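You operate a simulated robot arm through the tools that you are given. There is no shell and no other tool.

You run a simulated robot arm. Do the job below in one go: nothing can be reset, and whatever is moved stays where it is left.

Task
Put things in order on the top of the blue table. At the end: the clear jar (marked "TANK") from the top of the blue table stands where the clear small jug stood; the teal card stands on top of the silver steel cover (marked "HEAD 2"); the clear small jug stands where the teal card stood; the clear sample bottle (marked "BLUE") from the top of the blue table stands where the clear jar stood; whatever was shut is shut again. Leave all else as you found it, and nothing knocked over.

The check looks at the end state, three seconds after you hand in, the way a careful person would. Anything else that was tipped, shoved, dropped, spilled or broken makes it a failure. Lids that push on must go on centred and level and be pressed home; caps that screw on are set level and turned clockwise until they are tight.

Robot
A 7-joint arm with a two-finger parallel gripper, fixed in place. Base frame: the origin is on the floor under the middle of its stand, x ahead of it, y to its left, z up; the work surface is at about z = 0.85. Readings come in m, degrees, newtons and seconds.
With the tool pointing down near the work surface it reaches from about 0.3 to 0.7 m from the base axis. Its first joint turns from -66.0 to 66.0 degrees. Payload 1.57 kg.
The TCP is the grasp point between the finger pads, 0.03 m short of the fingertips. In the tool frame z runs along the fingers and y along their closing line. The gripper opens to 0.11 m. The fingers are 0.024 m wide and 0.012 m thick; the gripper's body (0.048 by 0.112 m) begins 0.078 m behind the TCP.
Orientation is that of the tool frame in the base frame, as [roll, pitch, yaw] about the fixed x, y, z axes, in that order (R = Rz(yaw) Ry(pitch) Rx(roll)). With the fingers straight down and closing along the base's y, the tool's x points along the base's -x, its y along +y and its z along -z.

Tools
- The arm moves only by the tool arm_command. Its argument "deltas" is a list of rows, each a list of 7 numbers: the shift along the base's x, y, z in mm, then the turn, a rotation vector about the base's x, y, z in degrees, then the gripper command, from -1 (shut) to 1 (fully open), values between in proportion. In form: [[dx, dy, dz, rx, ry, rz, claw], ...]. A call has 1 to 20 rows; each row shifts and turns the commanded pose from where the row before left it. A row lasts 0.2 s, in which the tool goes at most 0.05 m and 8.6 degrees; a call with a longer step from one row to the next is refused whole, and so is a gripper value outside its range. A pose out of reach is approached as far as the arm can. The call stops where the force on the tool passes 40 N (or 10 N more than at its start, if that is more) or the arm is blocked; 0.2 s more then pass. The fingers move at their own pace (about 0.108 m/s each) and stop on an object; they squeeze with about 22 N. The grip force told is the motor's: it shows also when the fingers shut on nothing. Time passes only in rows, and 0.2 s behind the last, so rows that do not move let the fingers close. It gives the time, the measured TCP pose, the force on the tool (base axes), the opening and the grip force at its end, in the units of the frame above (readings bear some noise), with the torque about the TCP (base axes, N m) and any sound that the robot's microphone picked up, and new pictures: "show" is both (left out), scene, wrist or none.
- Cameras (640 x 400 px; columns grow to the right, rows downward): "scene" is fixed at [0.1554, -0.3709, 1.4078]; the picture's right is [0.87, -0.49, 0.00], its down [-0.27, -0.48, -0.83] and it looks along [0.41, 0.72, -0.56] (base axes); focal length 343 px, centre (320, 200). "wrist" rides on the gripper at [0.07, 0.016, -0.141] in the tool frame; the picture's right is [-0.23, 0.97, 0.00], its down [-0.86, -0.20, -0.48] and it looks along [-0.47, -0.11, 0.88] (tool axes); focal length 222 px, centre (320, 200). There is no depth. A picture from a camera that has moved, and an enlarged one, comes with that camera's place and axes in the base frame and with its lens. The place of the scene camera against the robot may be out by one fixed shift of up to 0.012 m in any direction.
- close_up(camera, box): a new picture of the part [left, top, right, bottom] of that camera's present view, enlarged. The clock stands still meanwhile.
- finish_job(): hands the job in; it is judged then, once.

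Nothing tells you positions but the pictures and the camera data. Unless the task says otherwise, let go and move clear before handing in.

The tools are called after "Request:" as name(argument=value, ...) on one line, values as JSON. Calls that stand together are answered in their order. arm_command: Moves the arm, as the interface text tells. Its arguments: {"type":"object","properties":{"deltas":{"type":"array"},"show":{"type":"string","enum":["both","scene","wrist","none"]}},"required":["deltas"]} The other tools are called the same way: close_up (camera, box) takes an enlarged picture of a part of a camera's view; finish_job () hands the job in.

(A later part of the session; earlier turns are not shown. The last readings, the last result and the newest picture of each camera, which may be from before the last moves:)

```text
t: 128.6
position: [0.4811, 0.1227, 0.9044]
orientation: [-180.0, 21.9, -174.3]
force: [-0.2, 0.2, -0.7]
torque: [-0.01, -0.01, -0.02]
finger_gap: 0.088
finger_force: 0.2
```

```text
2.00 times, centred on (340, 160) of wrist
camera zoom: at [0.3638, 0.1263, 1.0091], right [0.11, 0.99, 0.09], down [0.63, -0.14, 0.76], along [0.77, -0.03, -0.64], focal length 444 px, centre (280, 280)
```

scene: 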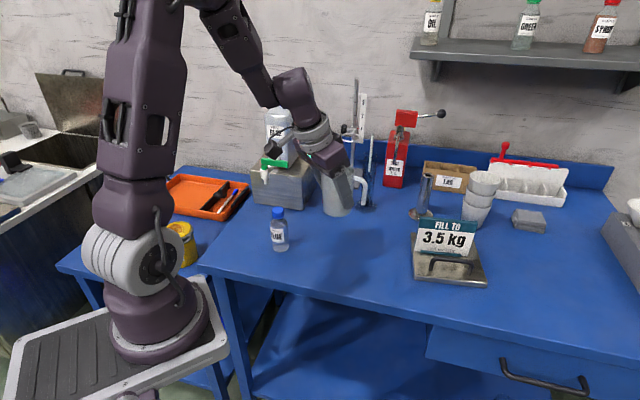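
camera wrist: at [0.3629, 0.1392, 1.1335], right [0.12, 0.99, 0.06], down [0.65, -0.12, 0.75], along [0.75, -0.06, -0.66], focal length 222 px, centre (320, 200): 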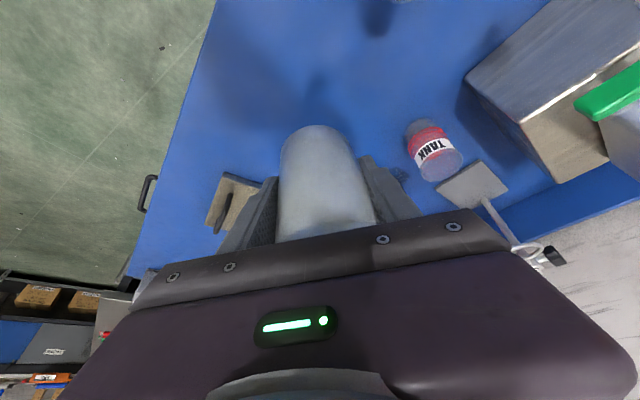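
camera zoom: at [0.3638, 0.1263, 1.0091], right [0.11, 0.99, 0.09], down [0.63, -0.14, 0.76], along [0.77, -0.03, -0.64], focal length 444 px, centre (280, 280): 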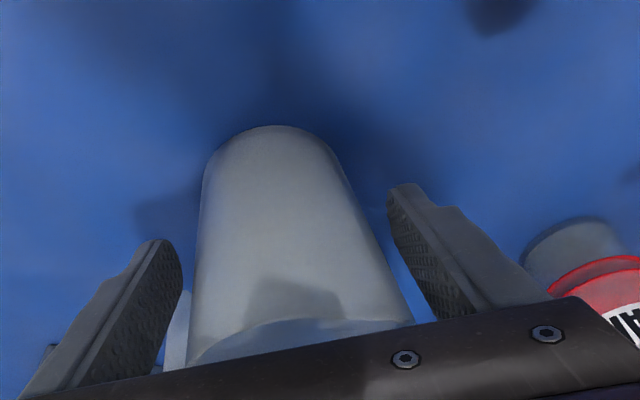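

The jug stands on the card's old spot. Retreating back along the tool axis.

Request:
arm_command(deltas=[[-5, -0.5, 12, 0, 0, 0, 0.6], [-7.5, -0.7, 18, 0, 0, 0, 0.6], [-7.5, -0.7, 18, 0, 0, 0, 0.6], [-7.5, -0.7, 20, 0, 0, 0, 0.6], [-7.5, -0.7, 20, 0, 0, 0, 0.6], [-5, 0, 20, 0, 0, 0, 0.6], [0, 0, 0, 0, 0, 0, 0.6]], show="both")

Request:
close_up(camera="scene", box=[270, 130, 430, 270])

```text
t: 130.2
position: [0.4424, 0.1168, 1.0139]
orientation: [-180.0, 21.9, -174.3]
force: [-0.1, 0.3, -0.5]
torque: [-0.02, 0.02, 0.02]
finger_gap: 0.0878
finger_force: 0.1
camera wrist: at [0.3239, 0.1224, 1.1182], right [0.11, 0.99, 0.09], down [0.63, -0.14, 0.76], along [0.77, -0.03, -0.64], focal length 222 px, centre (320, 200)
```

scene: 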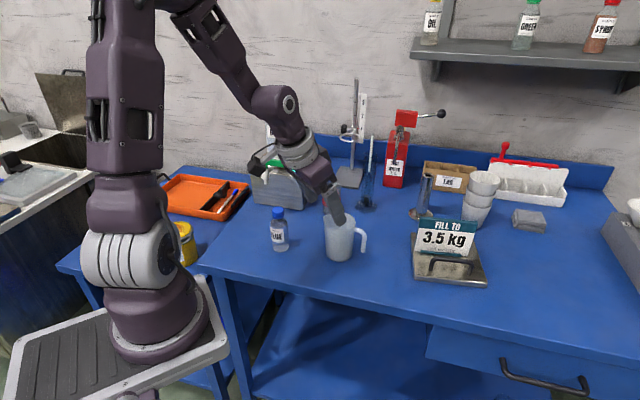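
wrist: 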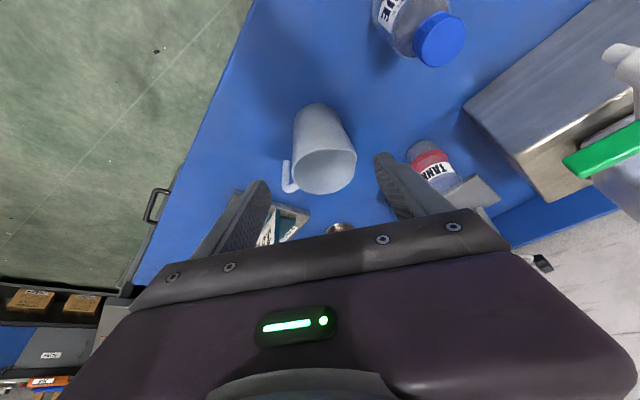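

```text
2.86 times, centred on (350, 200) of scene
camera zoom: at [0.1554, -0.3709, 1.4078], right [0.87, -0.49, 0.0], down [-0.27, -0.48, -0.83], along [0.41, 0.72, -0.56], focal length 979 px, centre (234, 200)
```

zoom: 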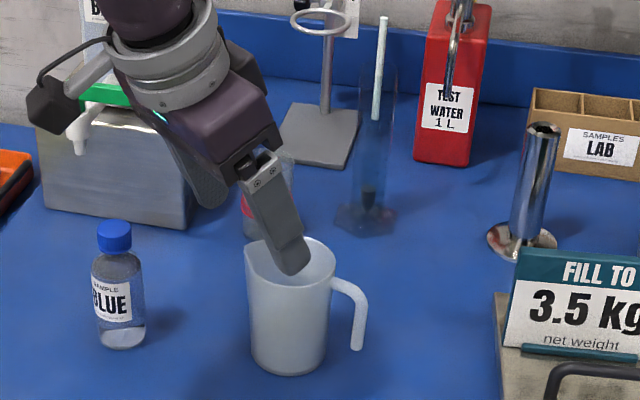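

The jug is standing at the right spot. Next the open jar: moving to a standoff behind and above it, turning the tilt direction to about 35° so the gripper clears the box corner.

Request:
arm_command(deltas=[[10, 20, 8, 0, 0, 4.9, 0.6], [13, 22, 8, 0, 0, 4.9, 0.6], [14, 22, 8, 0, 0, 4.9, 0.6], [15, 22, 5, 0, 0, 4.9, 0.6], [15, 22, 0, 0, 0, 4.9, 0.6], [14, 22, 0, 0, 0, 4.9, 0.6], [0, 0, 0, 0, 0, 0, 0.6]], show="both")

Request:
close_up(camera="wrist", box=[200, 40, 480, 240])

```text
t: 131.8
position: [0.5223, 0.2503, 1.0423]
orientation: [180.0, 21.9, -144.8]
force: [0.5, -0.5, -0.3]
torque: [0.0, 0.01, 0.01]
finger_gap: 0.0881
finger_force: 0.0
camera wrist: at [0.4175, 0.1952, 1.147], right [-0.39, 0.92, 0.09], down [0.62, 0.19, 0.76], along [0.68, 0.35, -0.64], focal length 222 px, centre (320, 200)
```

scene: 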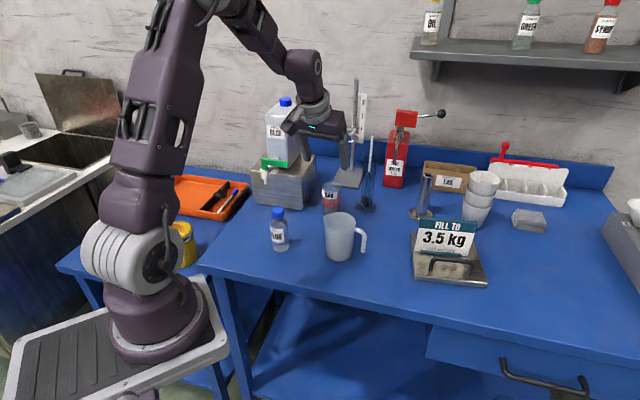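
wrist: 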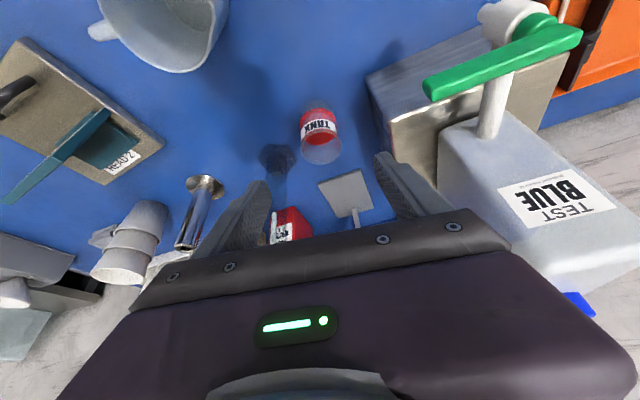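

```text
2.00 times, centred on (340, 140) of wrist
camera zoom: at [0.4175, 0.1952, 1.147], right [-0.39, 0.92, 0.09], down [0.62, 0.19, 0.76], along [0.68, 0.35, -0.64], focal length 444 px, centre (280, 320)
```

zoom: 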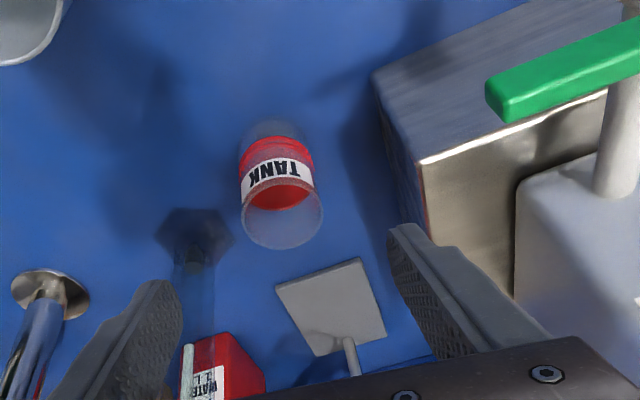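

Jar located at about (0.561, 0.283), between the fingers' paths and clear of the box. Descending in two stages.

Request:
arm_command(deltas=[[5, 4.5, -22, 0, 0, 0, 0.5], [5, 4.5, -22, 0, 0, 0, 0.45], [5, 4.5, -22, 0, 0, 0, 0.4], [5, 4.2, -22, 0, 0, 0, 0.35], [0, 0, 0, 0, 0, 0, 0.35]], show="none")

Request:
close_up(camera="wrist", box=[200, 40, 480, 240])

Request:
close_up(camera="scene", box=[270, 110, 420, 240])

```text
t: 133.0
position: [0.5434, 0.2666, 0.9523]
orientation: [179.9, 22.1, -145.0]
force: [-0.5, 0.1, 0.4]
torque: [-0.01, 0.0, 0.03]
finger_gap: 0.0742
finger_force: 0.0
```

```text
2.00 times, centred on (340, 140) of wrist
camera zoom: at [0.4379, 0.2127, 1.0555], right [-0.39, 0.92, 0.09], down [0.62, 0.19, 0.76], along [0.69, 0.35, -0.64], focal length 444 px, centre (280, 320)
```

zoom: 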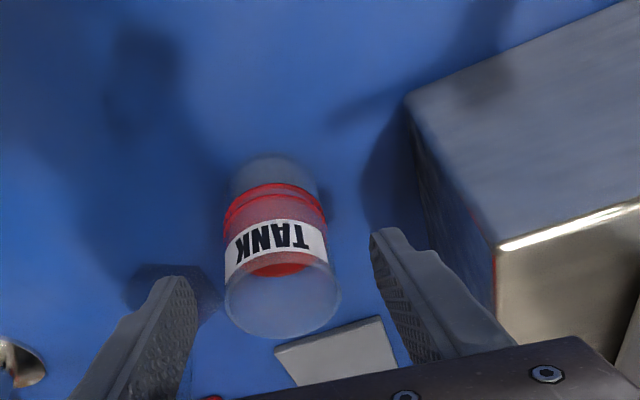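

```text
3.08 times, centred on (345, 175) of scene
camera zoom: at [0.1554, -0.3709, 1.4078], right [0.87, -0.49, 0.0], down [-0.27, -0.48, -0.83], along [0.41, 0.72, -0.56], focal length 1054 px, centre (243, 277)
```

zoom: 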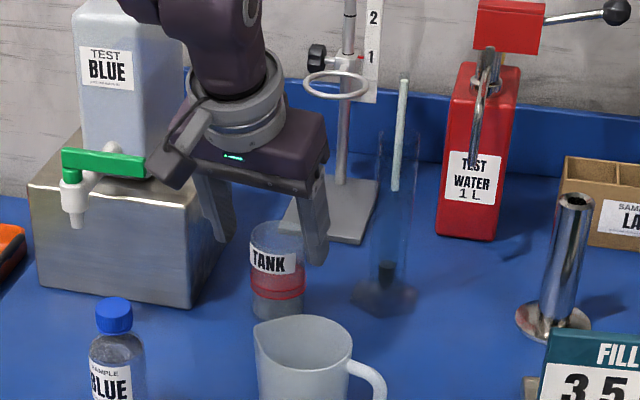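

Centred. Finishing the descent around the jar.

Request:
arm_command(deltas=[[3.2, 3.1, -16, 0, 0, 0, 0.35], [3.2, 3.1, -16, 0, 0, 0, 0.35], [3.2, 3.1, -16, 0, 0, 0, 0.35], [3.2, 3.0, -15, 0, 0, 0, 0.35], [0, 0, 0, 0, 0, 0, 0.35]], show="none")

Request:
close_up(camera="wrist", box=[200, 40, 480, 240])

Request:
close_up(camera="scene", box=[270, 110, 420, 240])

```text
t: 134.2
position: [0.5539, 0.2796, 0.8908]
orientation: [-180.0, 22.1, -144.8]
force: [0.7, 0.7, 0.3]
torque: [-0.01, 0.01, -0.04]
finger_gap: 0.0745
finger_force: 0.1
```

```text
2.00 times, centred on (340, 140) of wrist
camera zoom: at [0.4489, 0.2254, 0.9943], right [-0.39, 0.92, 0.09], down [0.62, 0.19, 0.76], along [0.69, 0.35, -0.64], focal length 444 px, centre (280, 320)
```

zoom: 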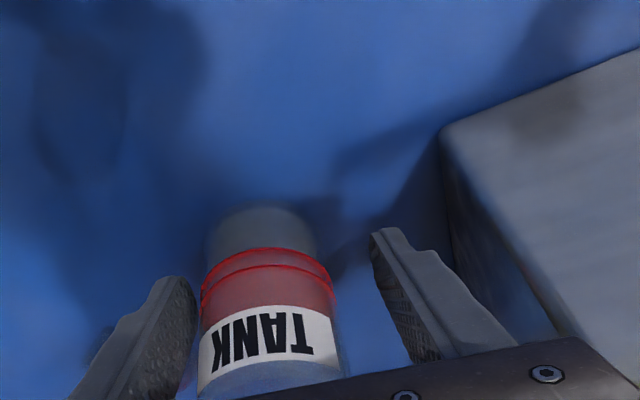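

```text
3.08 times, centred on (345, 175) of scene
camera zoom: at [0.1554, -0.3709, 1.4078], right [0.87, -0.49, 0.0], down [-0.27, -0.48, -0.83], along [0.41, 0.72, -0.56], focal length 1054 px, centre (243, 277)
```

zoom: 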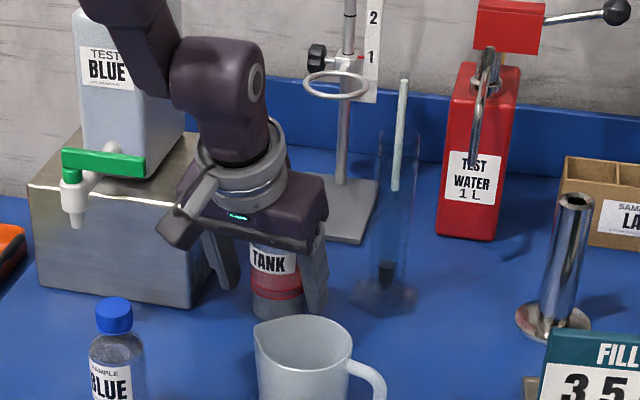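

In position. Small sideways trim, then a gentle close on the jar.

Request:
arm_command(deltas=[[1.7, -2.4, -1, 0, 0, 0, 0.3], [0, 0, 0, 0, 0, 0, 0.15], [0, 0, 0, 0, 0, 0, 0.05], [0, 0, 0, 0, 0, 0, -0.02], [0, 0, 0, 0, 0, 0, -0.1], [0, 0, 0, 0, 0, 0, -1], [0, 0, 0, 0, 0, 0, -1]], show="none")

Request:
close_up(camera="wrist", box=[200, 40, 480, 240])

Request:
close_up(camera="scene", box=[270, 110, 420, 240])

```text
t: 135.8
position: [0.5565, 0.2769, 0.8894]
orientation: [-180.0, 22.0, -144.9]
force: [-0.3, 0.1, 0.1]
torque: [0.01, -0.01, 0.04]
finger_gap: 0.0487
finger_force: 21.8
```

```text
2.00 times, centred on (340, 140) of wrist
camera zoom: at [0.4508, 0.2222, 0.9939], right [-0.39, 0.92, 0.09], down [0.62, 0.19, 0.76], along [0.69, 0.35, -0.64], focal length 444 px, centre (280, 320)
```

zoom: 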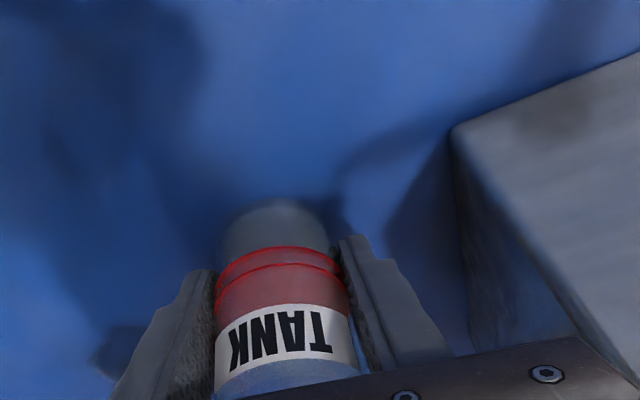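

```text
3.08 times, centred on (345, 175) of scene
camera zoom: at [0.1554, -0.3709, 1.4078], right [0.87, -0.49, 0.0], down [-0.27, -0.48, -0.83], along [0.41, 0.72, -0.56], focal length 1054 px, centre (243, 277)
```

zoom: 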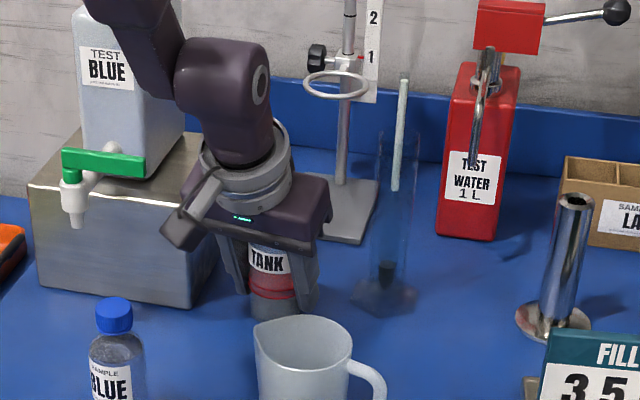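

The jar is gripped (49 mm). Lifting it slowly and vertically.

Request:
arm_command(deltas=[[0, 0, 2, 0, 0, 0, -1], [0, 0, 4, 0, 0, 0, -1], [0, 0, 7, 0, 0, 0, -1], [0, 0, 10, 0, 0, 0, -1], [0, 0, 12, 0, 0, 0, -1], [0, 0, 12, 0, 0, 0, -1], [0, 0, 12, 0, 0, 0, -1], [0, 0, 0, 0, 0, 0, -1]], show="none")

Request:
close_up(camera="wrist", box=[200, 40, 480, 240])

Request:
close_up(camera="scene", box=[270, 110, 420, 240])

```text
t: 137.6
position: [0.5559, 0.2763, 0.9476]
orientation: [180.0, 21.9, -144.9]
force: [0.7, -0.1, -0.2]
torque: [0.01, 0.02, -0.02]
finger_gap: 0.0486
finger_force: 21.7
```

```text
2.00 times, centred on (340, 140) of wrist
camera zoom: at [0.4514, 0.2221, 1.0515], right [-0.39, 0.92, 0.09], down [0.62, 0.19, 0.76], along [0.69, 0.35, -0.64], focal length 444 px, centre (280, 320)
```

zoom: 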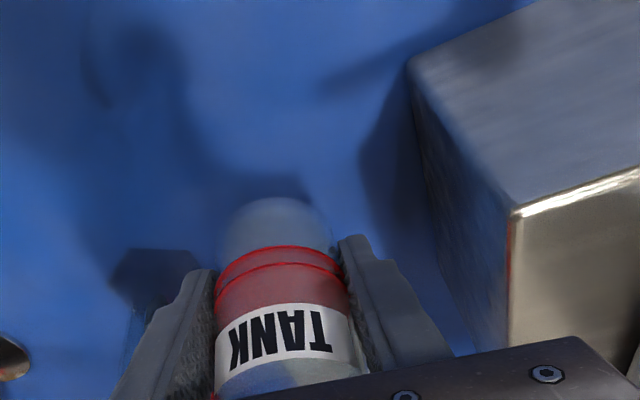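

```text
3.08 times, centred on (345, 175) of scene
camera zoom: at [0.1554, -0.3709, 1.4078], right [0.87, -0.49, 0.0], down [-0.27, -0.48, -0.83], along [0.41, 0.72, -0.56], focal length 1054 px, centre (243, 277)
```

zoom: 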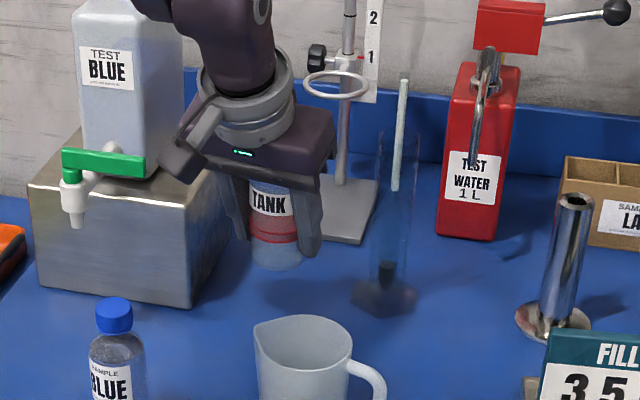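

Held firmly and level. Moving forward-left around the tap at bottle-clearing height, in gentle steps.

Request:
arm_command(deltas=[[-5, -7, 8, 0, 0, 0, -1], [-9, -12, 12, 0, 0, 0, -1], [-10, -14, 14, 0, 0, 0, -1], [-10, -14, 14, 0, 0, 0, -1], [-10, -14, 14, 0, 0, 0, -1], [-12, -15, 10, 0, 0, 0, -1], [-14, -10, 0, 0, 0, 0, -1], [-16, -6, 0, 0, 0, 0, -1], [-16, -4, 0, 0, 0, 0, -1], [-16, -2, 0, 0, 0, 0, -1], [-14, 0, 0, 0, 0, 0, -1], [0, 0, 0, 0, 0, 0, -1]], show="both")

Request:
close_up(camera="scene", box=[230, 110, 390, 260])

```text
t: 140.2
position: [0.4239, 0.1786, 1.0207]
orientation: [-180.0, 21.9, -144.8]
force: [0.6, -0.7, -0.5]
torque: [0.02, 0.0, 0.01]
finger_gap: 0.0488
finger_force: 21.7
camera wrist: at [0.3192, 0.1243, 1.1246], right [-0.39, 0.92, 0.09], down [0.62, 0.19, 0.76], along [0.69, 0.35, -0.64], focal length 222 px, centre (320, 200)
```

scene: 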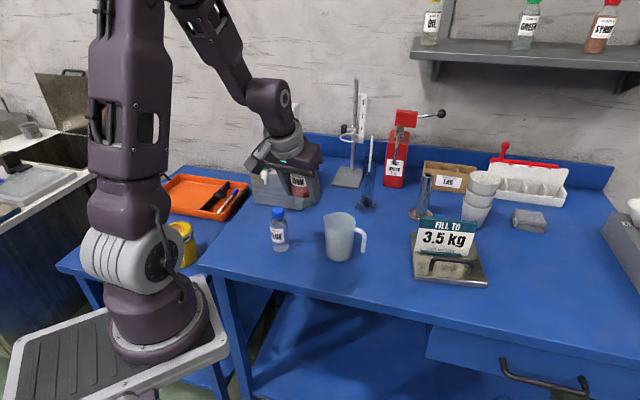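
wrist: 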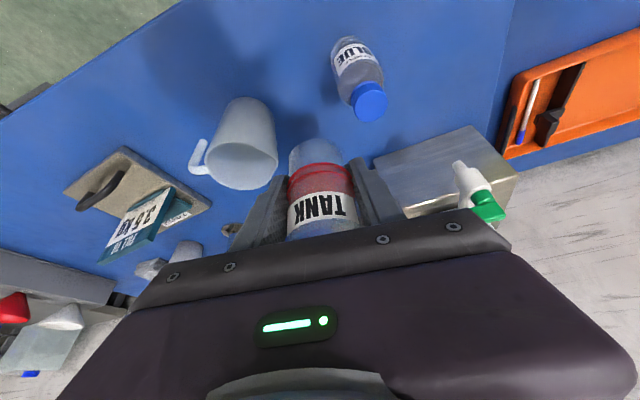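

```text
2.67 times, centred on (310, 185) of scene
camera zoom: at [0.1554, -0.3709, 1.4078], right [0.87, -0.49, 0.0], down [-0.27, -0.48, -0.83], along [0.41, 0.72, -0.56], focal length 914 px, centre (347, 240)
```

zoom: 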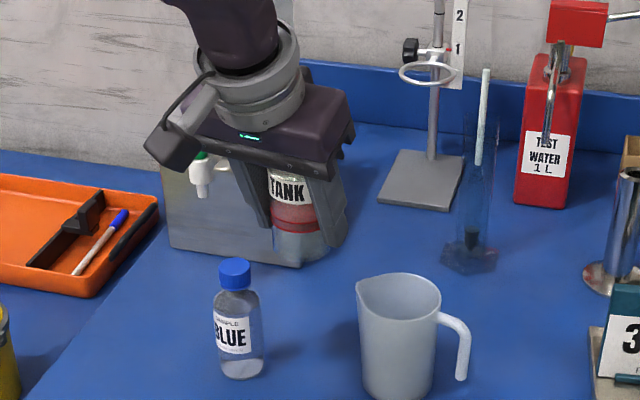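

Jar still level, tracking fine. Continuing over the bottle to the standoff side.

Request:
arm_command(deltas=[[-14, 5, 0, 0, 0, 0, -1], [-16, 6, 0, 0, 0, 0, -1], [-16, 8, 0, 0, 0, 0, -1], [-14, 10, 0, 0, 0, 0, -1], [-12, 12, 0, 0, 0, 0, -1], [-8, 12, 0, 0, 0, 0, -1], [0, 0, 0, 0, 0, 0, -1]], show="none")

Request:
close_up(camera="scene", box=[210, 110, 370, 260])

```text
t: 141.8
position: [0.3547, 0.2284, 1.0266]
orientation: [180.0, 21.7, -144.8]
force: [0.6, -0.2, -0.3]
torque: [0.03, -0.01, 0.0]
finger_gap: 0.0487
finger_force: 22.9
out of reach, approached as far as the arm can: row 4, 5
```

```text
2.67 times, centred on (290, 185) of scene
camera zoom: at [0.1554, -0.3709, 1.4078], right [0.87, -0.49, 0.0], down [-0.27, -0.48, -0.83], along [0.41, 0.72, -0.56], focal length 914 px, centre (400, 240)
```

zoom: 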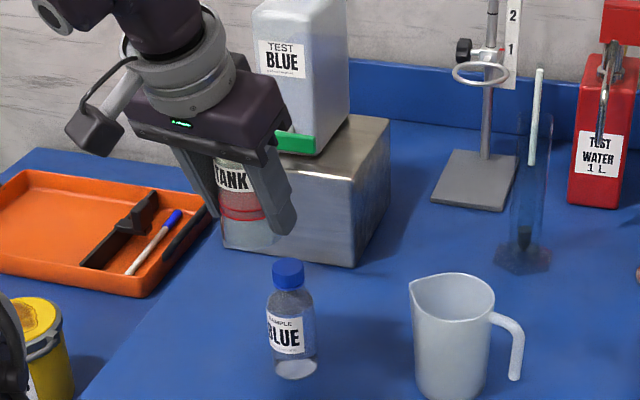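

Minor clipping only. Continuing to the standoff.

Request:
arm_command(deltas=[[-4, 14, -2, 0, 0, 0, -1], [-4, 15, -2, 0, 0, 0, -1], [-4, 15, -2, 0, 0, 0, -1], [-4, 13, -2, 0, 0, 0, -1], [0, 0, 0, 0, 0, 0, -1]], show="none")

Request:
close_up(camera="scene", box=[210, 110, 370, 260])

```text
t: 143.0
position: [0.3371, 0.2854, 1.0165]
orientation: [-180.0, 22.0, -144.8]
force: [1.0, -0.3, -0.3]
torque: [0.0, -0.02, -0.01]
finger_gap: 0.049
finger_force: 22.7
```

```text
2.67 times, centred on (290, 185) of scene
camera zoom: at [0.1554, -0.3709, 1.4078], right [0.87, -0.49, 0.0], down [-0.27, -0.48, -0.83], along [0.41, 0.72, -0.56], focal length 914 px, centre (400, 240)
```

zoom: 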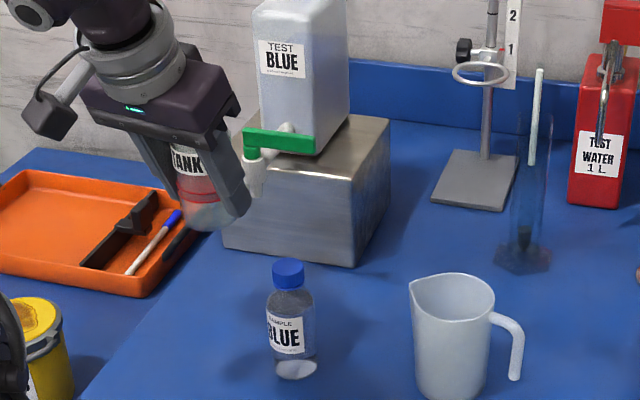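

At the standoff with the jar level. Descending to just above the table.

Request:
arm_command(deltas=[[0, 0, -8, 0, 0, 0, -1], [0, 0, -13, 0, 0, 0, -1], [0, 0, -15, 0, 0, 0, -1], [0, 0, -15, 0, 0, 0, -1], [0, 0, -15, 0, 0, 0, -1], [0, 0, -12, 0, 0, 0, -1], [0, 0, 0, 0, 0, 0, -1]], show="none")

Request:
close_up(camera="scene", box=[210, 110, 370, 260])

Request:
close_up(camera="wrist", box=[200, 40, 480, 240])

```text
t: 144.6
position: [0.3375, 0.2877, 0.9391]
orientation: [-180.0, 21.9, -144.9]
force: [-1.0, 0.0, -0.8]
torque: [-0.01, -0.03, 0.0]
finger_gap: 0.0486
finger_force: 21.8
```

```text
2.67 times, centred on (290, 185) of scene
camera zoom: at [0.1554, -0.3709, 1.4078], right [0.87, -0.49, 0.0], down [-0.27, -0.48, -0.83], along [0.41, 0.72, -0.56], focal length 914 px, centre (400, 240)
```

zoom: 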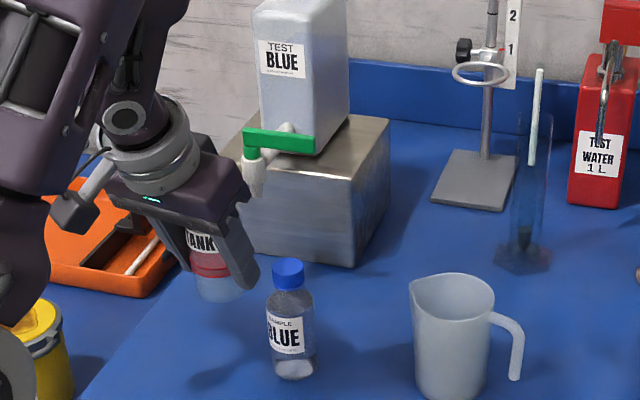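

```text
2.00 times, centred on (340, 140) of wrist
camera zoom: at [0.2332, 0.2325, 1.0428], right [-0.39, 0.92, 0.09], down [0.62, 0.19, 0.76], along [0.69, 0.35, -0.64], focal length 444 px, centre (280, 320)
```

zoom: 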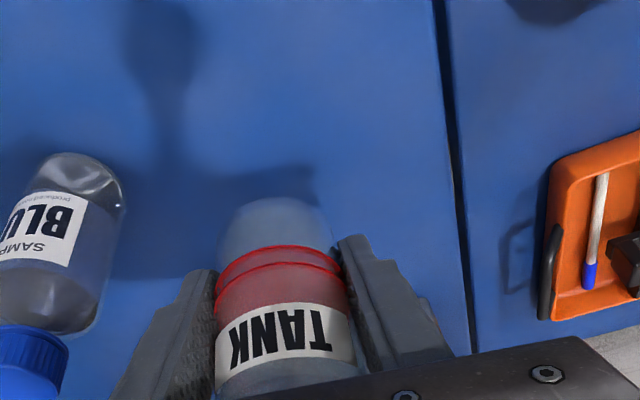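

Clear of the bottle. Down to 8 mm above the table.

Request:
arm_command(deltas=[[0, 0, -10, 0, 0, 0, -1], [0, 0, -12, 0, 0, 0, -1], [0, 0, -12, 0, 0, 0, -1], [0, 0, -7, 0, 0, 0, -1], [0, 0, 0, 0, 0, 0, -1]], show="none")

Request:
close_up(camera="scene", box=[210, 110, 370, 260])

```text
t: 145.8
position: [0.3389, 0.2848, 0.8973]
orientation: [180.0, 22.0, -144.8]
force: [-0.5, -0.9, 0.2]
torque: [0.02, -0.07, -0.01]
finger_gap: 0.0487
finger_force: 22.3
```

```text
2.67 times, centred on (290, 185) of scene
camera zoom: at [0.1554, -0.3709, 1.4078], right [0.87, -0.49, 0.0], down [-0.27, -0.48, -0.83], along [0.41, 0.72, -0.56], focal length 914 px, centre (400, 240)
```

zoom: 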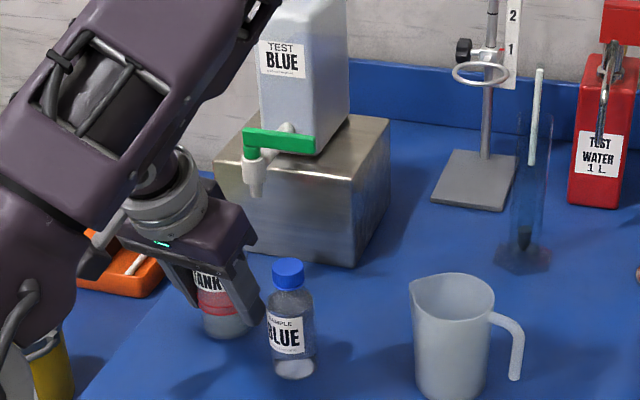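

Sliding the jar forward under the spout.

Request:
arm_command(deltas=[[5, 3.8, 0, 0, 0, 0, -1], [7.5, 5.5, 0, 0, 0, 0, -1], [8, 6, 0, 0, 0, 0, -1], [0, 0, 0, 0, 0, 0, -1]], show="none")

Request:
close_up(camera="scene", box=[210, 110, 370, 260])

```text
t: 146.8
position: [0.3581, 0.3002, 0.8976]
orientation: [-179.9, 22.1, -144.7]
force: [-0.2, -0.1, -0.3]
torque: [0.02, -0.02, -0.02]
finger_gap: 0.0488
finger_force: 21.8
```

```text
2.67 times, centred on (290, 185) of scene
camera zoom: at [0.1554, -0.3709, 1.4078], right [0.87, -0.49, 0.0], down [-0.27, -0.48, -0.83], along [0.41, 0.72, -0.56], focal length 914 px, centre (400, 240)
```

zoom: 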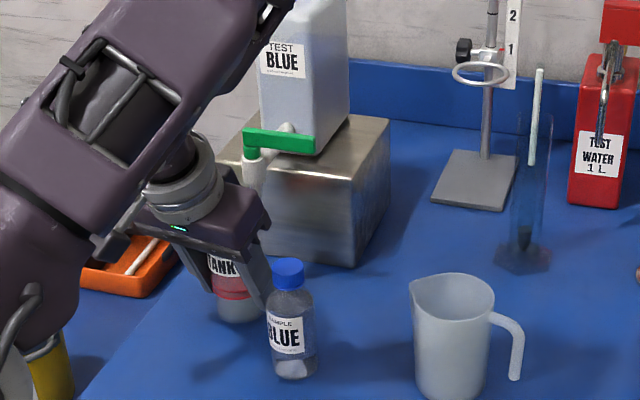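

Two more small steps forward to the jug's original spot.

Request:
arm_command(deltas=[[8.2, 5.6, 0, 0, 0, 0, -1], [8.2, 5.6, 0, 0, 0, 0, -1], [0, 0, 0, 0, 0, 0, -1]], show="both")

Request:
close_up(camera="scene", box=[230, 130, 330, 240])

Request:
close_up(camera="wrist", box=[200, 40, 480, 240])

```text
t: 147.6
position: [0.3754, 0.3105, 0.898]
orientation: [180.0, 22.0, -144.8]
force: [-0.6, -1.2, 0.4]
torque: [0.0, 0.03, -0.02]
finger_gap: 0.0488
finger_force: 21.6
camera wrist: at [0.2703, 0.2556, 1.0017], right [-0.39, 0.92, 0.09], down [0.62, 0.19, 0.76], along [0.68, 0.35, -0.64], focal length 222 px, centre (320, 200)
```

scene: 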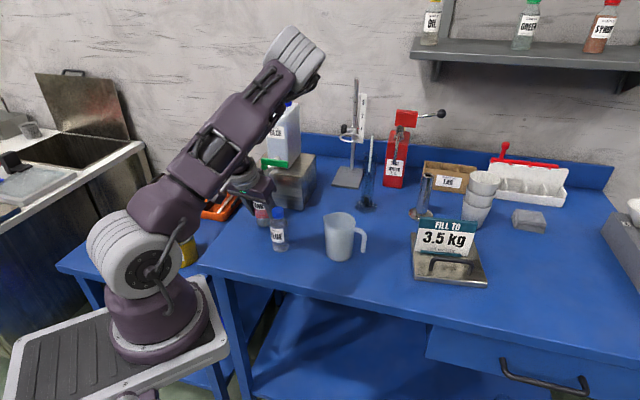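
wrist: 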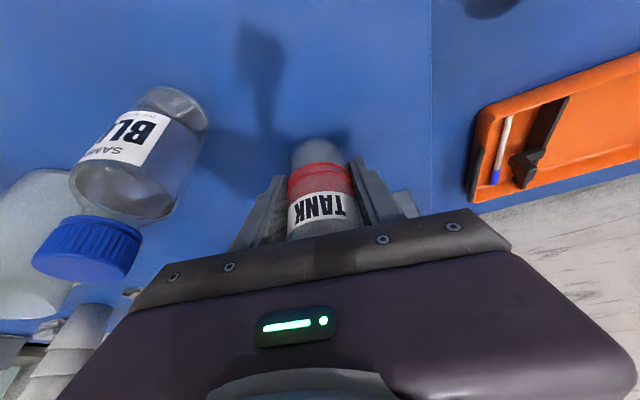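

```text
3.64 times, centred on (280, 185) of scene
camera zoom: at [0.1554, -0.3709, 1.4078], right [0.87, -0.49, 0.0], down [-0.27, -0.48, -0.83], along [0.41, 0.72, -0.56], focal length 1246 px, centre (466, 254)
```

zoom: 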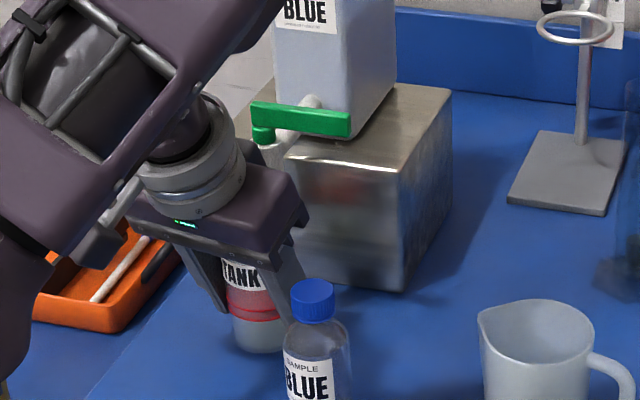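

```text
2.00 times, centred on (340, 140) of wrist
camera zoom: at [0.2703, 0.2556, 1.0017], right [-0.39, 0.92, 0.09], down [0.62, 0.19, 0.76], along [0.68, 0.35, -0.64], focal length 444 px, centre (280, 320)
```

zoom: 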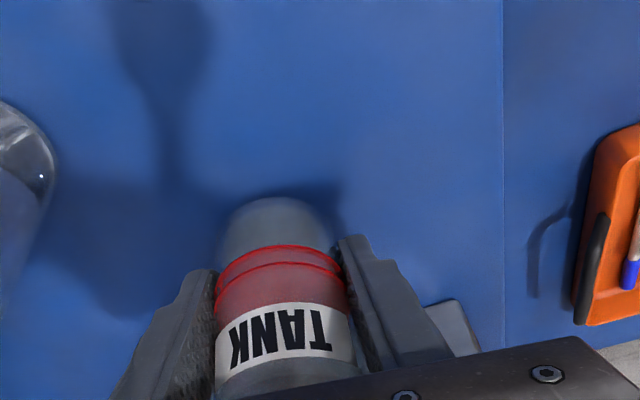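

The jar is at the jug's spot. Lowering it to the table.

Request:
arm_command(deltas=[[0, 0, -4, 0, 0, 0, -1], [0, 0, -3, 0, 0, 0, -1], [0, 0, -1.5, 0, 0, 0, -1], [0, 0, 0, 0, 0, 0, -1]], show="none")

```text
t: 148.6
position: [0.3756, 0.3114, 0.8885]
orientation: [-180.0, 22.2, -144.8]
force: [-1.0, 2.2, 7.4]
torque: [0.17, -0.07, 0.05]
finger_gap: 0.0489
finger_force: 21.4
```

Touched down. Opening gently.

Request:
arm_command(deltas=[[0, 0, 0.4, 0, 0, 0, -1], [0, 0, 0, 0, 0, 0, -0.05], [0, 0, 0, 0, 0, 0, 0.1], [0, 0, 0, 0, 0, 0, 0.25], [0, 0, 0, 0, 0, 0, 0.35]], show="none")

Request:
close_up(camera="scene", box=[230, 130, 330, 240])

Request:
close_up(camera="wrist", box=[200, 40, 480, 240])

```text
t: 149.8
position: [0.3757, 0.3107, 0.8888]
orientation: [180.0, 21.9, -144.9]
force: [1.0, 0.2, 0.7]
torque: [-0.01, 0.04, -0.01]
finger_gap: 0.0744
finger_force: 0.0
```

```text
3.64 times, centred on (280, 185) of scene
camera zoom: at [0.1554, -0.3709, 1.4078], right [0.87, -0.49, 0.0], down [-0.27, -0.48, -0.83], along [0.41, 0.72, -0.56], focal length 1246 px, centre (466, 254)
```

zoom: 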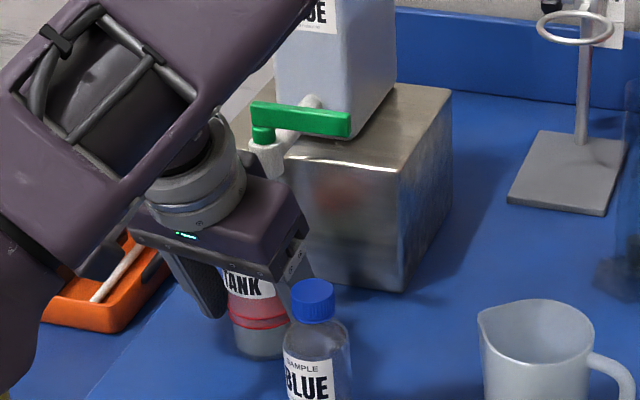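

```text
2.00 times, centred on (340, 140) of wrist
camera zoom: at [0.2699, 0.2564, 0.9929], right [-0.39, 0.92, 0.09], down [0.62, 0.19, 0.76], along [0.69, 0.35, -0.64], focal length 444 px, centre (280, 320)
```

zoom: 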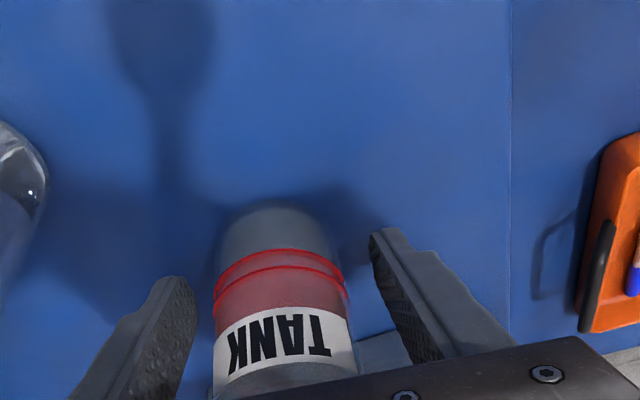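

The jar stands under the tap, upright and full. Retreating up and back along the tool axis, away from the tap and bottle.

Request:
arm_command(deltas=[[-3, -2, 8, 0, 0, 0, 0.35], [-4, -2.6, 12, 0, 0, 0, 0.35], [-4, -2.6, 14, 0, 0, 0, 0.35], [-4, -2.6, 16, 0, 0, 0, 0.35], [-4, -2.6, 18, 0, 0, 0, 0.35], [-4, -2.6, 18, 0, 0, 0, 0.35], [-4, -2.6, 18, 0, 0, 0, 0.35], [0, 0, 0, 0, 0, 0, 0.35]], show="both")

Request:
close_up(camera="scene", box=[230, 130, 330, 240])

```text
t: 151.6
position: [0.3477, 0.2929, 0.9915]
orientation: [-179.9, 22.0, -144.9]
force: [0.3, -0.3, -0.5]
torque: [-0.01, 0.0, 0.03]
finger_gap: 0.0744
finger_force: 0.0
camera wrist: at [0.2431, 0.2389, 1.096], right [-0.39, 0.92, 0.09], down [0.62, 0.19, 0.76], along [0.69, 0.35, -0.64], focal length 222 px, centre (320, 200)
```

scene: 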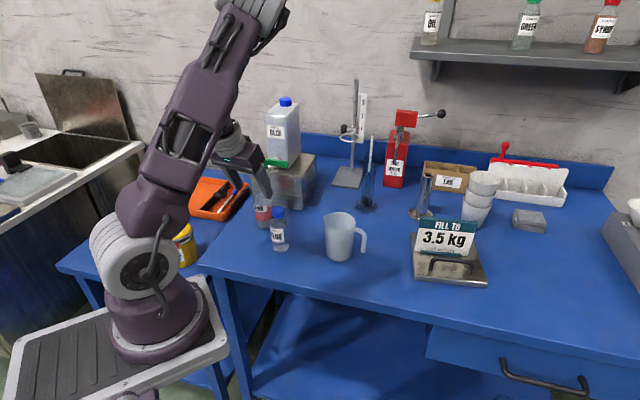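
wrist: 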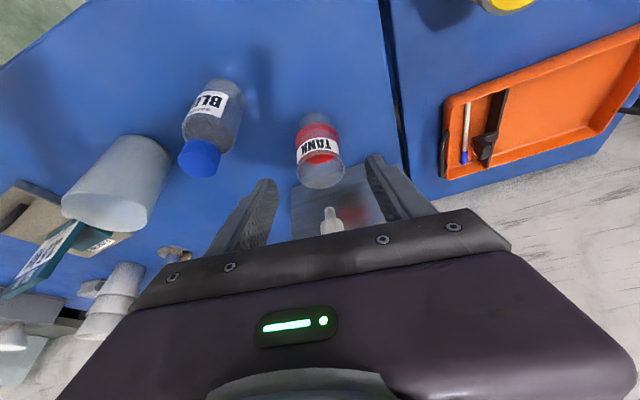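

```text
3.64 times, centred on (280, 185) of scene
camera zoom: at [0.1554, -0.3709, 1.4078], right [0.87, -0.49, 0.0], down [-0.27, -0.48, -0.83], along [0.41, 0.72, -0.56], focal length 1246 px, centre (466, 254)
```

zoom: 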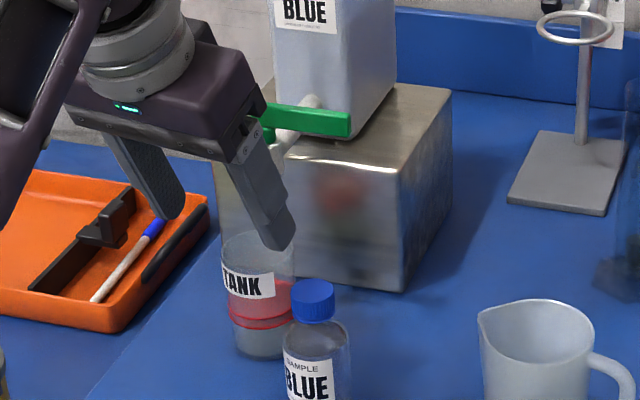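

Jar placed correctly. Last object: the capped sample bottle at about (0.376, 0.214). Moving up and over it with the same tilt.

Request:
arm_command(deltas=[[0, -4, 20, 0, 0, 0, 0.35], [1, -10, 20, 0, 0, 0, 0.35], [6, -17, 2, 0, 0, 0, 0.35], [6, -17, 0, 0, 0, 0, 0.35], [6, -17, 0, 0, 0, 0, 0.35], [6, -16, 0, 0, 0, 0, 0.35], [0, 0, 0, 0, 0, 0, 0.35]], show="both")

Request:
close_up(camera="wrist", box=[200, 20, 480, 240])

```text
t: 153.2
position: [0.3728, 0.214, 1.0356]
orientation: [179.9, 21.9, -144.9]
force: [-1.1, 0.1, 0.3]
torque: [-0.02, 0.0, 0.02]
finger_gap: 0.0741
finger_force: 0.0
camera wrist: at [0.2682, 0.1599, 1.1405], right [-0.39, 0.92, 0.09], down [0.62, 0.19, 0.76], along [0.69, 0.35, -0.64], focal length 222 px, centre (320, 200)
```

scene: 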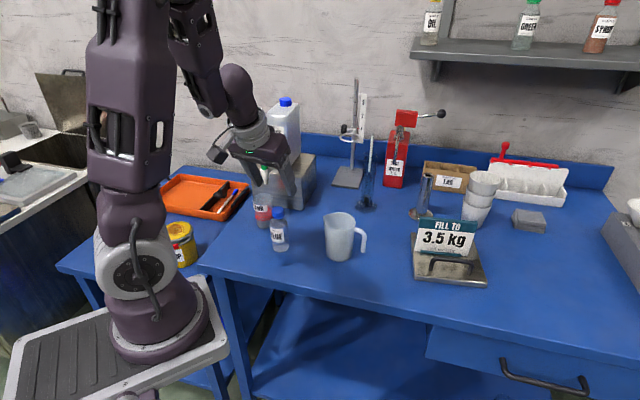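
wrist: 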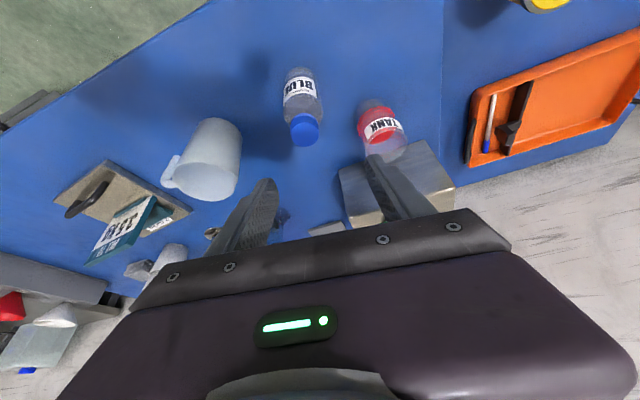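

```text
1.82 times, centred on (340, 130) of wrist
camera zoom: at [0.2682, 0.1599, 1.1405], right [-0.39, 0.92, 0.09], down [0.62, 0.19, 0.76], along [0.69, 0.35, -0.64], focal length 404 px, centre (284, 327)
```

zoom: 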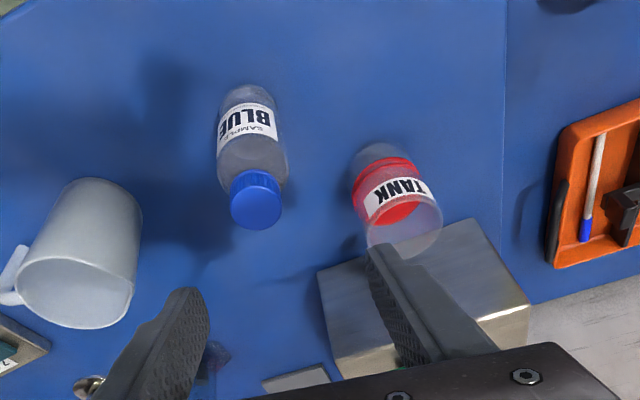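

Bottle at about (0.379, 0.210). Trim sideways and descend partway.

Request:
arm_command(deltas=[[3, -4.6, -5, 0, 0, 0, 0.35], [0, 0, -18, 0, 0, 0, 0.35], [0, 0, -20, 0, 0, 0, 0.35], [0, 0, -20, 0, 0, 0, 0.35], [0, 0, 0, 0, 0, 0, 0.35]], show="none")

Request:
close_up(camera="wrist", box=[200, 20, 480, 240])

Request:
close_up(camera="scene", box=[230, 130, 350, 260])

```text
t: 154.4
position: [0.3766, 0.2086, 0.9702]
orientation: [180.0, 22.0, -144.9]
force: [-0.4, -0.2, 0.3]
torque: [0.01, 0.03, -0.01]
finger_gap: 0.0742
finger_force: 0.0
out of reach, approached as far as the arm can: row 2
```

```text
1.82 times, centred on (340, 130) of wrist
camera zoom: at [0.2718, 0.1538, 1.0743], right [-0.39, 0.92, 0.09], down [0.62, 0.19, 0.76], along [0.68, 0.35, -0.64], focal length 404 px, centre (284, 327)
```

zoom: 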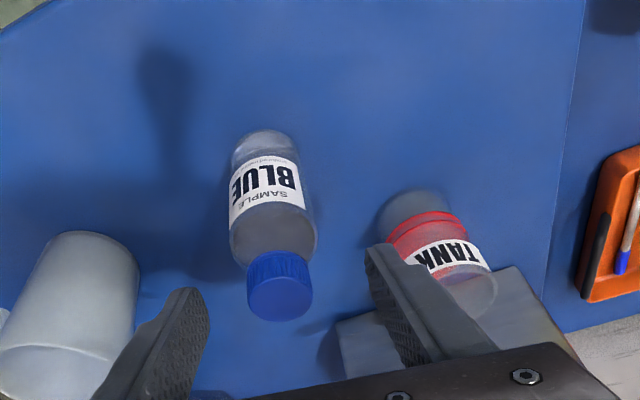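

```text
3.08 times, centred on (290, 195) of scene
camera zoom: at [0.1554, -0.3709, 1.4078], right [0.87, -0.49, 0.0], down [-0.27, -0.48, -0.83], along [0.41, 0.72, -0.56], focal length 1054 px, centre (412, 215)
```

zoom: 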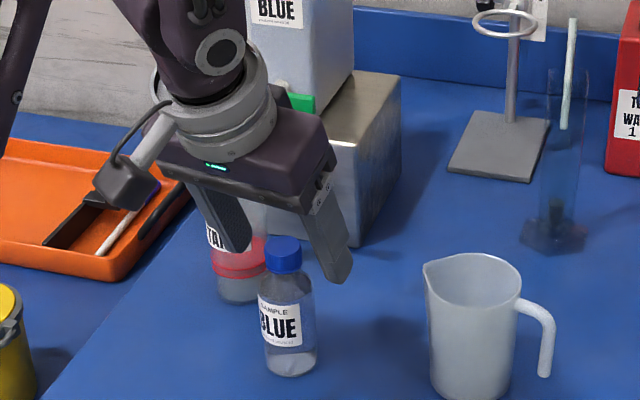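

Well centred on the bottle. Finishing the descent.

Request:
arm_command(deltas=[[0, 0, -16, 0, 0, 0, 0.3], [0, 0, -18, 0, 0, 0, 0.25], [0, 0, -18, 0, 0, 0, 0.2], [0, 0, -16, 0, 0, 0, 0.2], [0, 0, -11, 0, 0, 0, 0.2], [0, 0, 0, 0, 0, 0, 0.2]], show="none")

Request:
close_up(camera="wrist", box=[200, 20, 480, 240])

Request:
close_up(camera="scene", box=[230, 130, 350, 260])

```text
t: 155.8
position: [0.3789, 0.2098, 0.8909]
orientation: [-180.0, 22.0, -144.9]
force: [0.9, -0.7, -0.4]
torque: [-0.01, 0.02, 0.01]
finger_gap: 0.0659
finger_force: 0.0
```

```text
1.82 times, centred on (340, 130) of wrist
camera zoom: at [0.2735, 0.1552, 0.9955], right [-0.39, 0.92, 0.09], down [0.62, 0.19, 0.76], along [0.68, 0.35, -0.64], focal length 404 px, centre (284, 327)
```

zoom: 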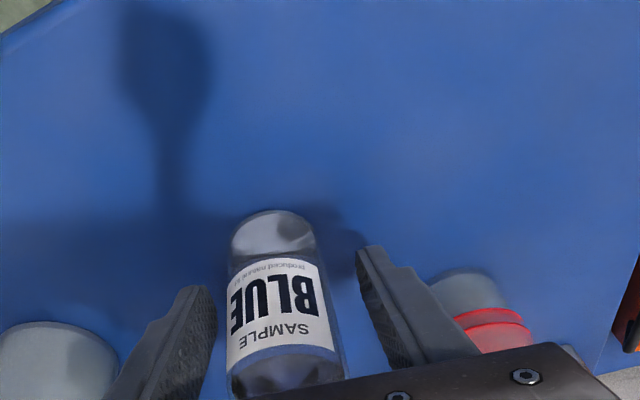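

```text
3.08 times, centred on (290, 195) of scene
camera zoom: at [0.1554, -0.3709, 1.4078], right [0.87, -0.49, 0.0], down [-0.27, -0.48, -0.83], along [0.41, 0.72, -0.56], focal length 1054 px, centre (412, 215)
```

zoom: 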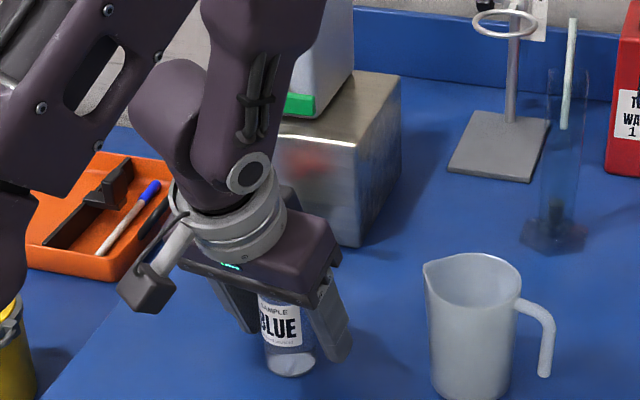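

The bottle is centred between the pads. Closing gently.

Request:
arm_command(deltas=[[0, 0, 0, 0, 0, 0, 0.05], [0, 0, 0, 0, 0, 0, -0.1], [0, 0, 0, 0, 0, 0, -0.2], [0, 0, 0, 0, 0, 0, -0.3], [0, 0, 0, 0, 0, 0, -1], [0, 0, 0, 0, 0, 0, -1]], show="none")

Request:
close_up(camera="wrist", box=[200, 20, 480, 240])

```text
t: 157.2
position: [0.3789, 0.2094, 0.892]
orientation: [180.0, 22.1, -144.9]
force: [0.2, -0.1, 1.2]
torque: [-0.06, -0.03, 0.04]
finger_gap: 0.041
finger_force: 22.5
```

```text
1.82 times, centred on (340, 130) of wrist
camera zoom: at [0.2735, 0.1551, 0.9957], right [-0.39, 0.92, 0.09], down [0.62, 0.19, 0.76], along [0.68, 0.35, -0.64], focal length 404 px, centre (284, 327)
```

zoom: 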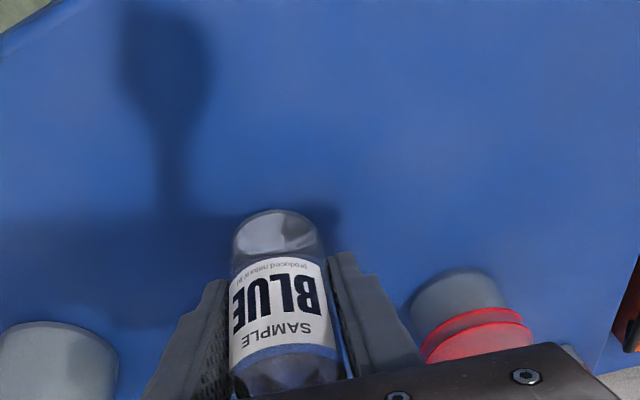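

Gripped at 41 mm. Lifting.

Request:
arm_command(deltas=[[0, 0, 3, 0, 0, 0, -1], [0, 0, 6, 0, 0, 0, -1], [0, 0, 12, 0, 0, 0, -1], [0, 0, 18, 0, 0, 0, -1], [0, 0, 20, 0, 0, 0, -1], [0, 0, 20, 0, 0, 0, -1], [0, 0, 20, 0, 0, 0, -1], [0, 0, 20, 0, 0, 0, -1], [4, 0, 18, 0, 0, 0, -1], [0, 0, 0, 0, 0, 0, -1]], show="none")

Request:
close_up(camera="scene", box=[230, 110, 370, 260])

```text
t: 159.4
position: [0.3781, 0.208, 1.0258]
orientation: [-179.8, 21.8, -144.8]
force: [0.1, 0.3, -1.5]
torque: [-0.02, -0.03, -0.04]
finger_gap: 0.0413
finger_force: 22.4
out of reach, approached as far as the arm can: row 9
```

```text
2.67 times, centred on (300, 185) of scene
camera zoom: at [0.1554, -0.3709, 1.4078], right [0.87, -0.49, 0.0], down [-0.27, -0.48, -0.83], along [0.41, 0.72, -0.56], focal length 914 px, centre (373, 240)
```

zoom: 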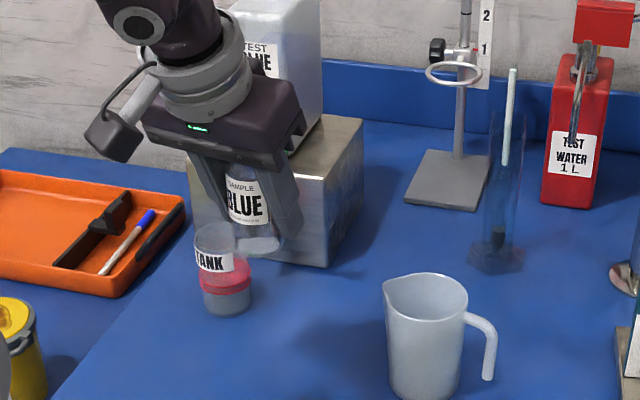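

Lifted cleanly. Moving right, in front of the tap, toward the jar's old spot.

Request:
arm_command(deltas=[[8, -3, 2, 0, 0, 0, -1], [14, -4, 2, 0, 0, 0, -1], [18, -3, 2, 0, 0, 0, -1], [20, -1, 0, 0, 0, 0, -1], [20, 0, 0, 0, 0, 0, -1], [20, 2, 0, 0, 0, 0, -1], [18, 8, 0, 0, 0, 0, -1], [14, 14, 0, 0, 0, 0, -1], [10, 15, 0, 0, 0, 0, -1], [8, 14, 0, 0, 0, 0, -1], [0, 0, 0, 0, 0, 0, -1]], show="both")

Request:
close_up(camera="scene", box=[250, 100, 410, 250])

```text
t: 161.8
position: [0.5308, 0.2526, 1.0304]
orientation: [180.0, 21.9, -144.9]
force: [-0.1, -0.5, -0.9]
torque: [-0.02, 0.0, -0.01]
finger_gap: 0.0414
finger_force: 22.0
camera wrist: at [0.4243, 0.1977, 1.1345], right [-0.39, 0.92, 0.09], down [0.62, 0.19, 0.76], along [0.68, 0.35, -0.64], focal length 222 px, centre (320, 200)
```

scene: 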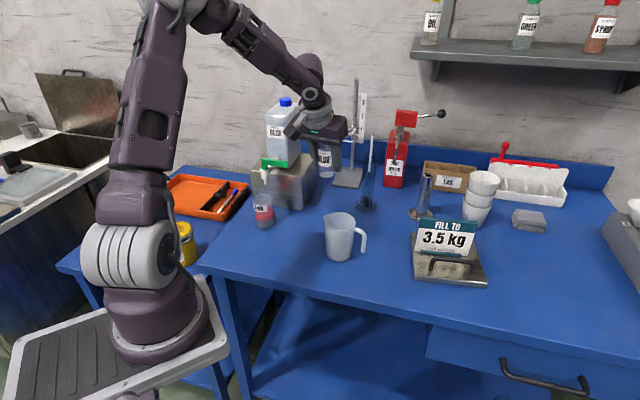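
wrist: 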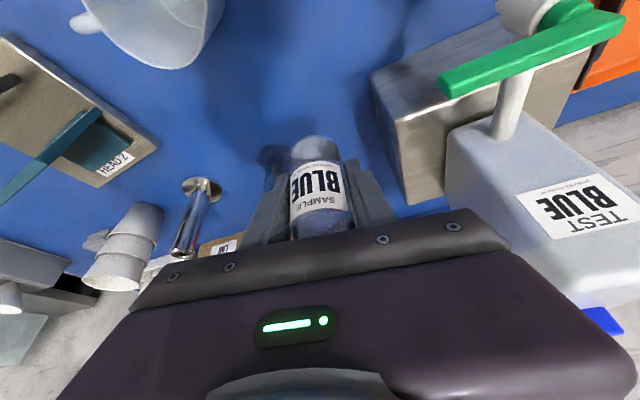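

```text
2.67 times, centred on (330, 175) of scene
camera zoom: at [0.1554, -0.3709, 1.4078], right [0.87, -0.49, 0.0], down [-0.27, -0.48, -0.83], along [0.41, 0.72, -0.56], focal length 914 px, centre (293, 267)
```

zoom: 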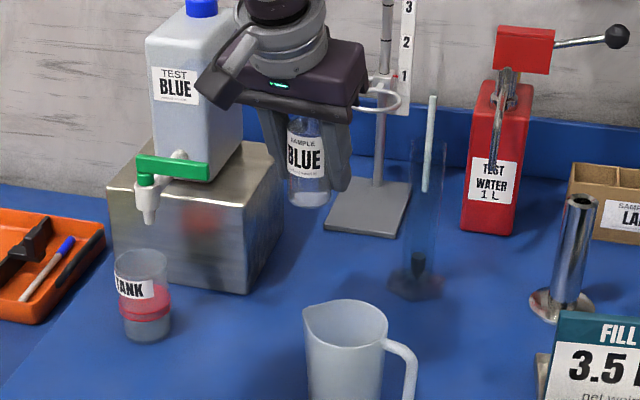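

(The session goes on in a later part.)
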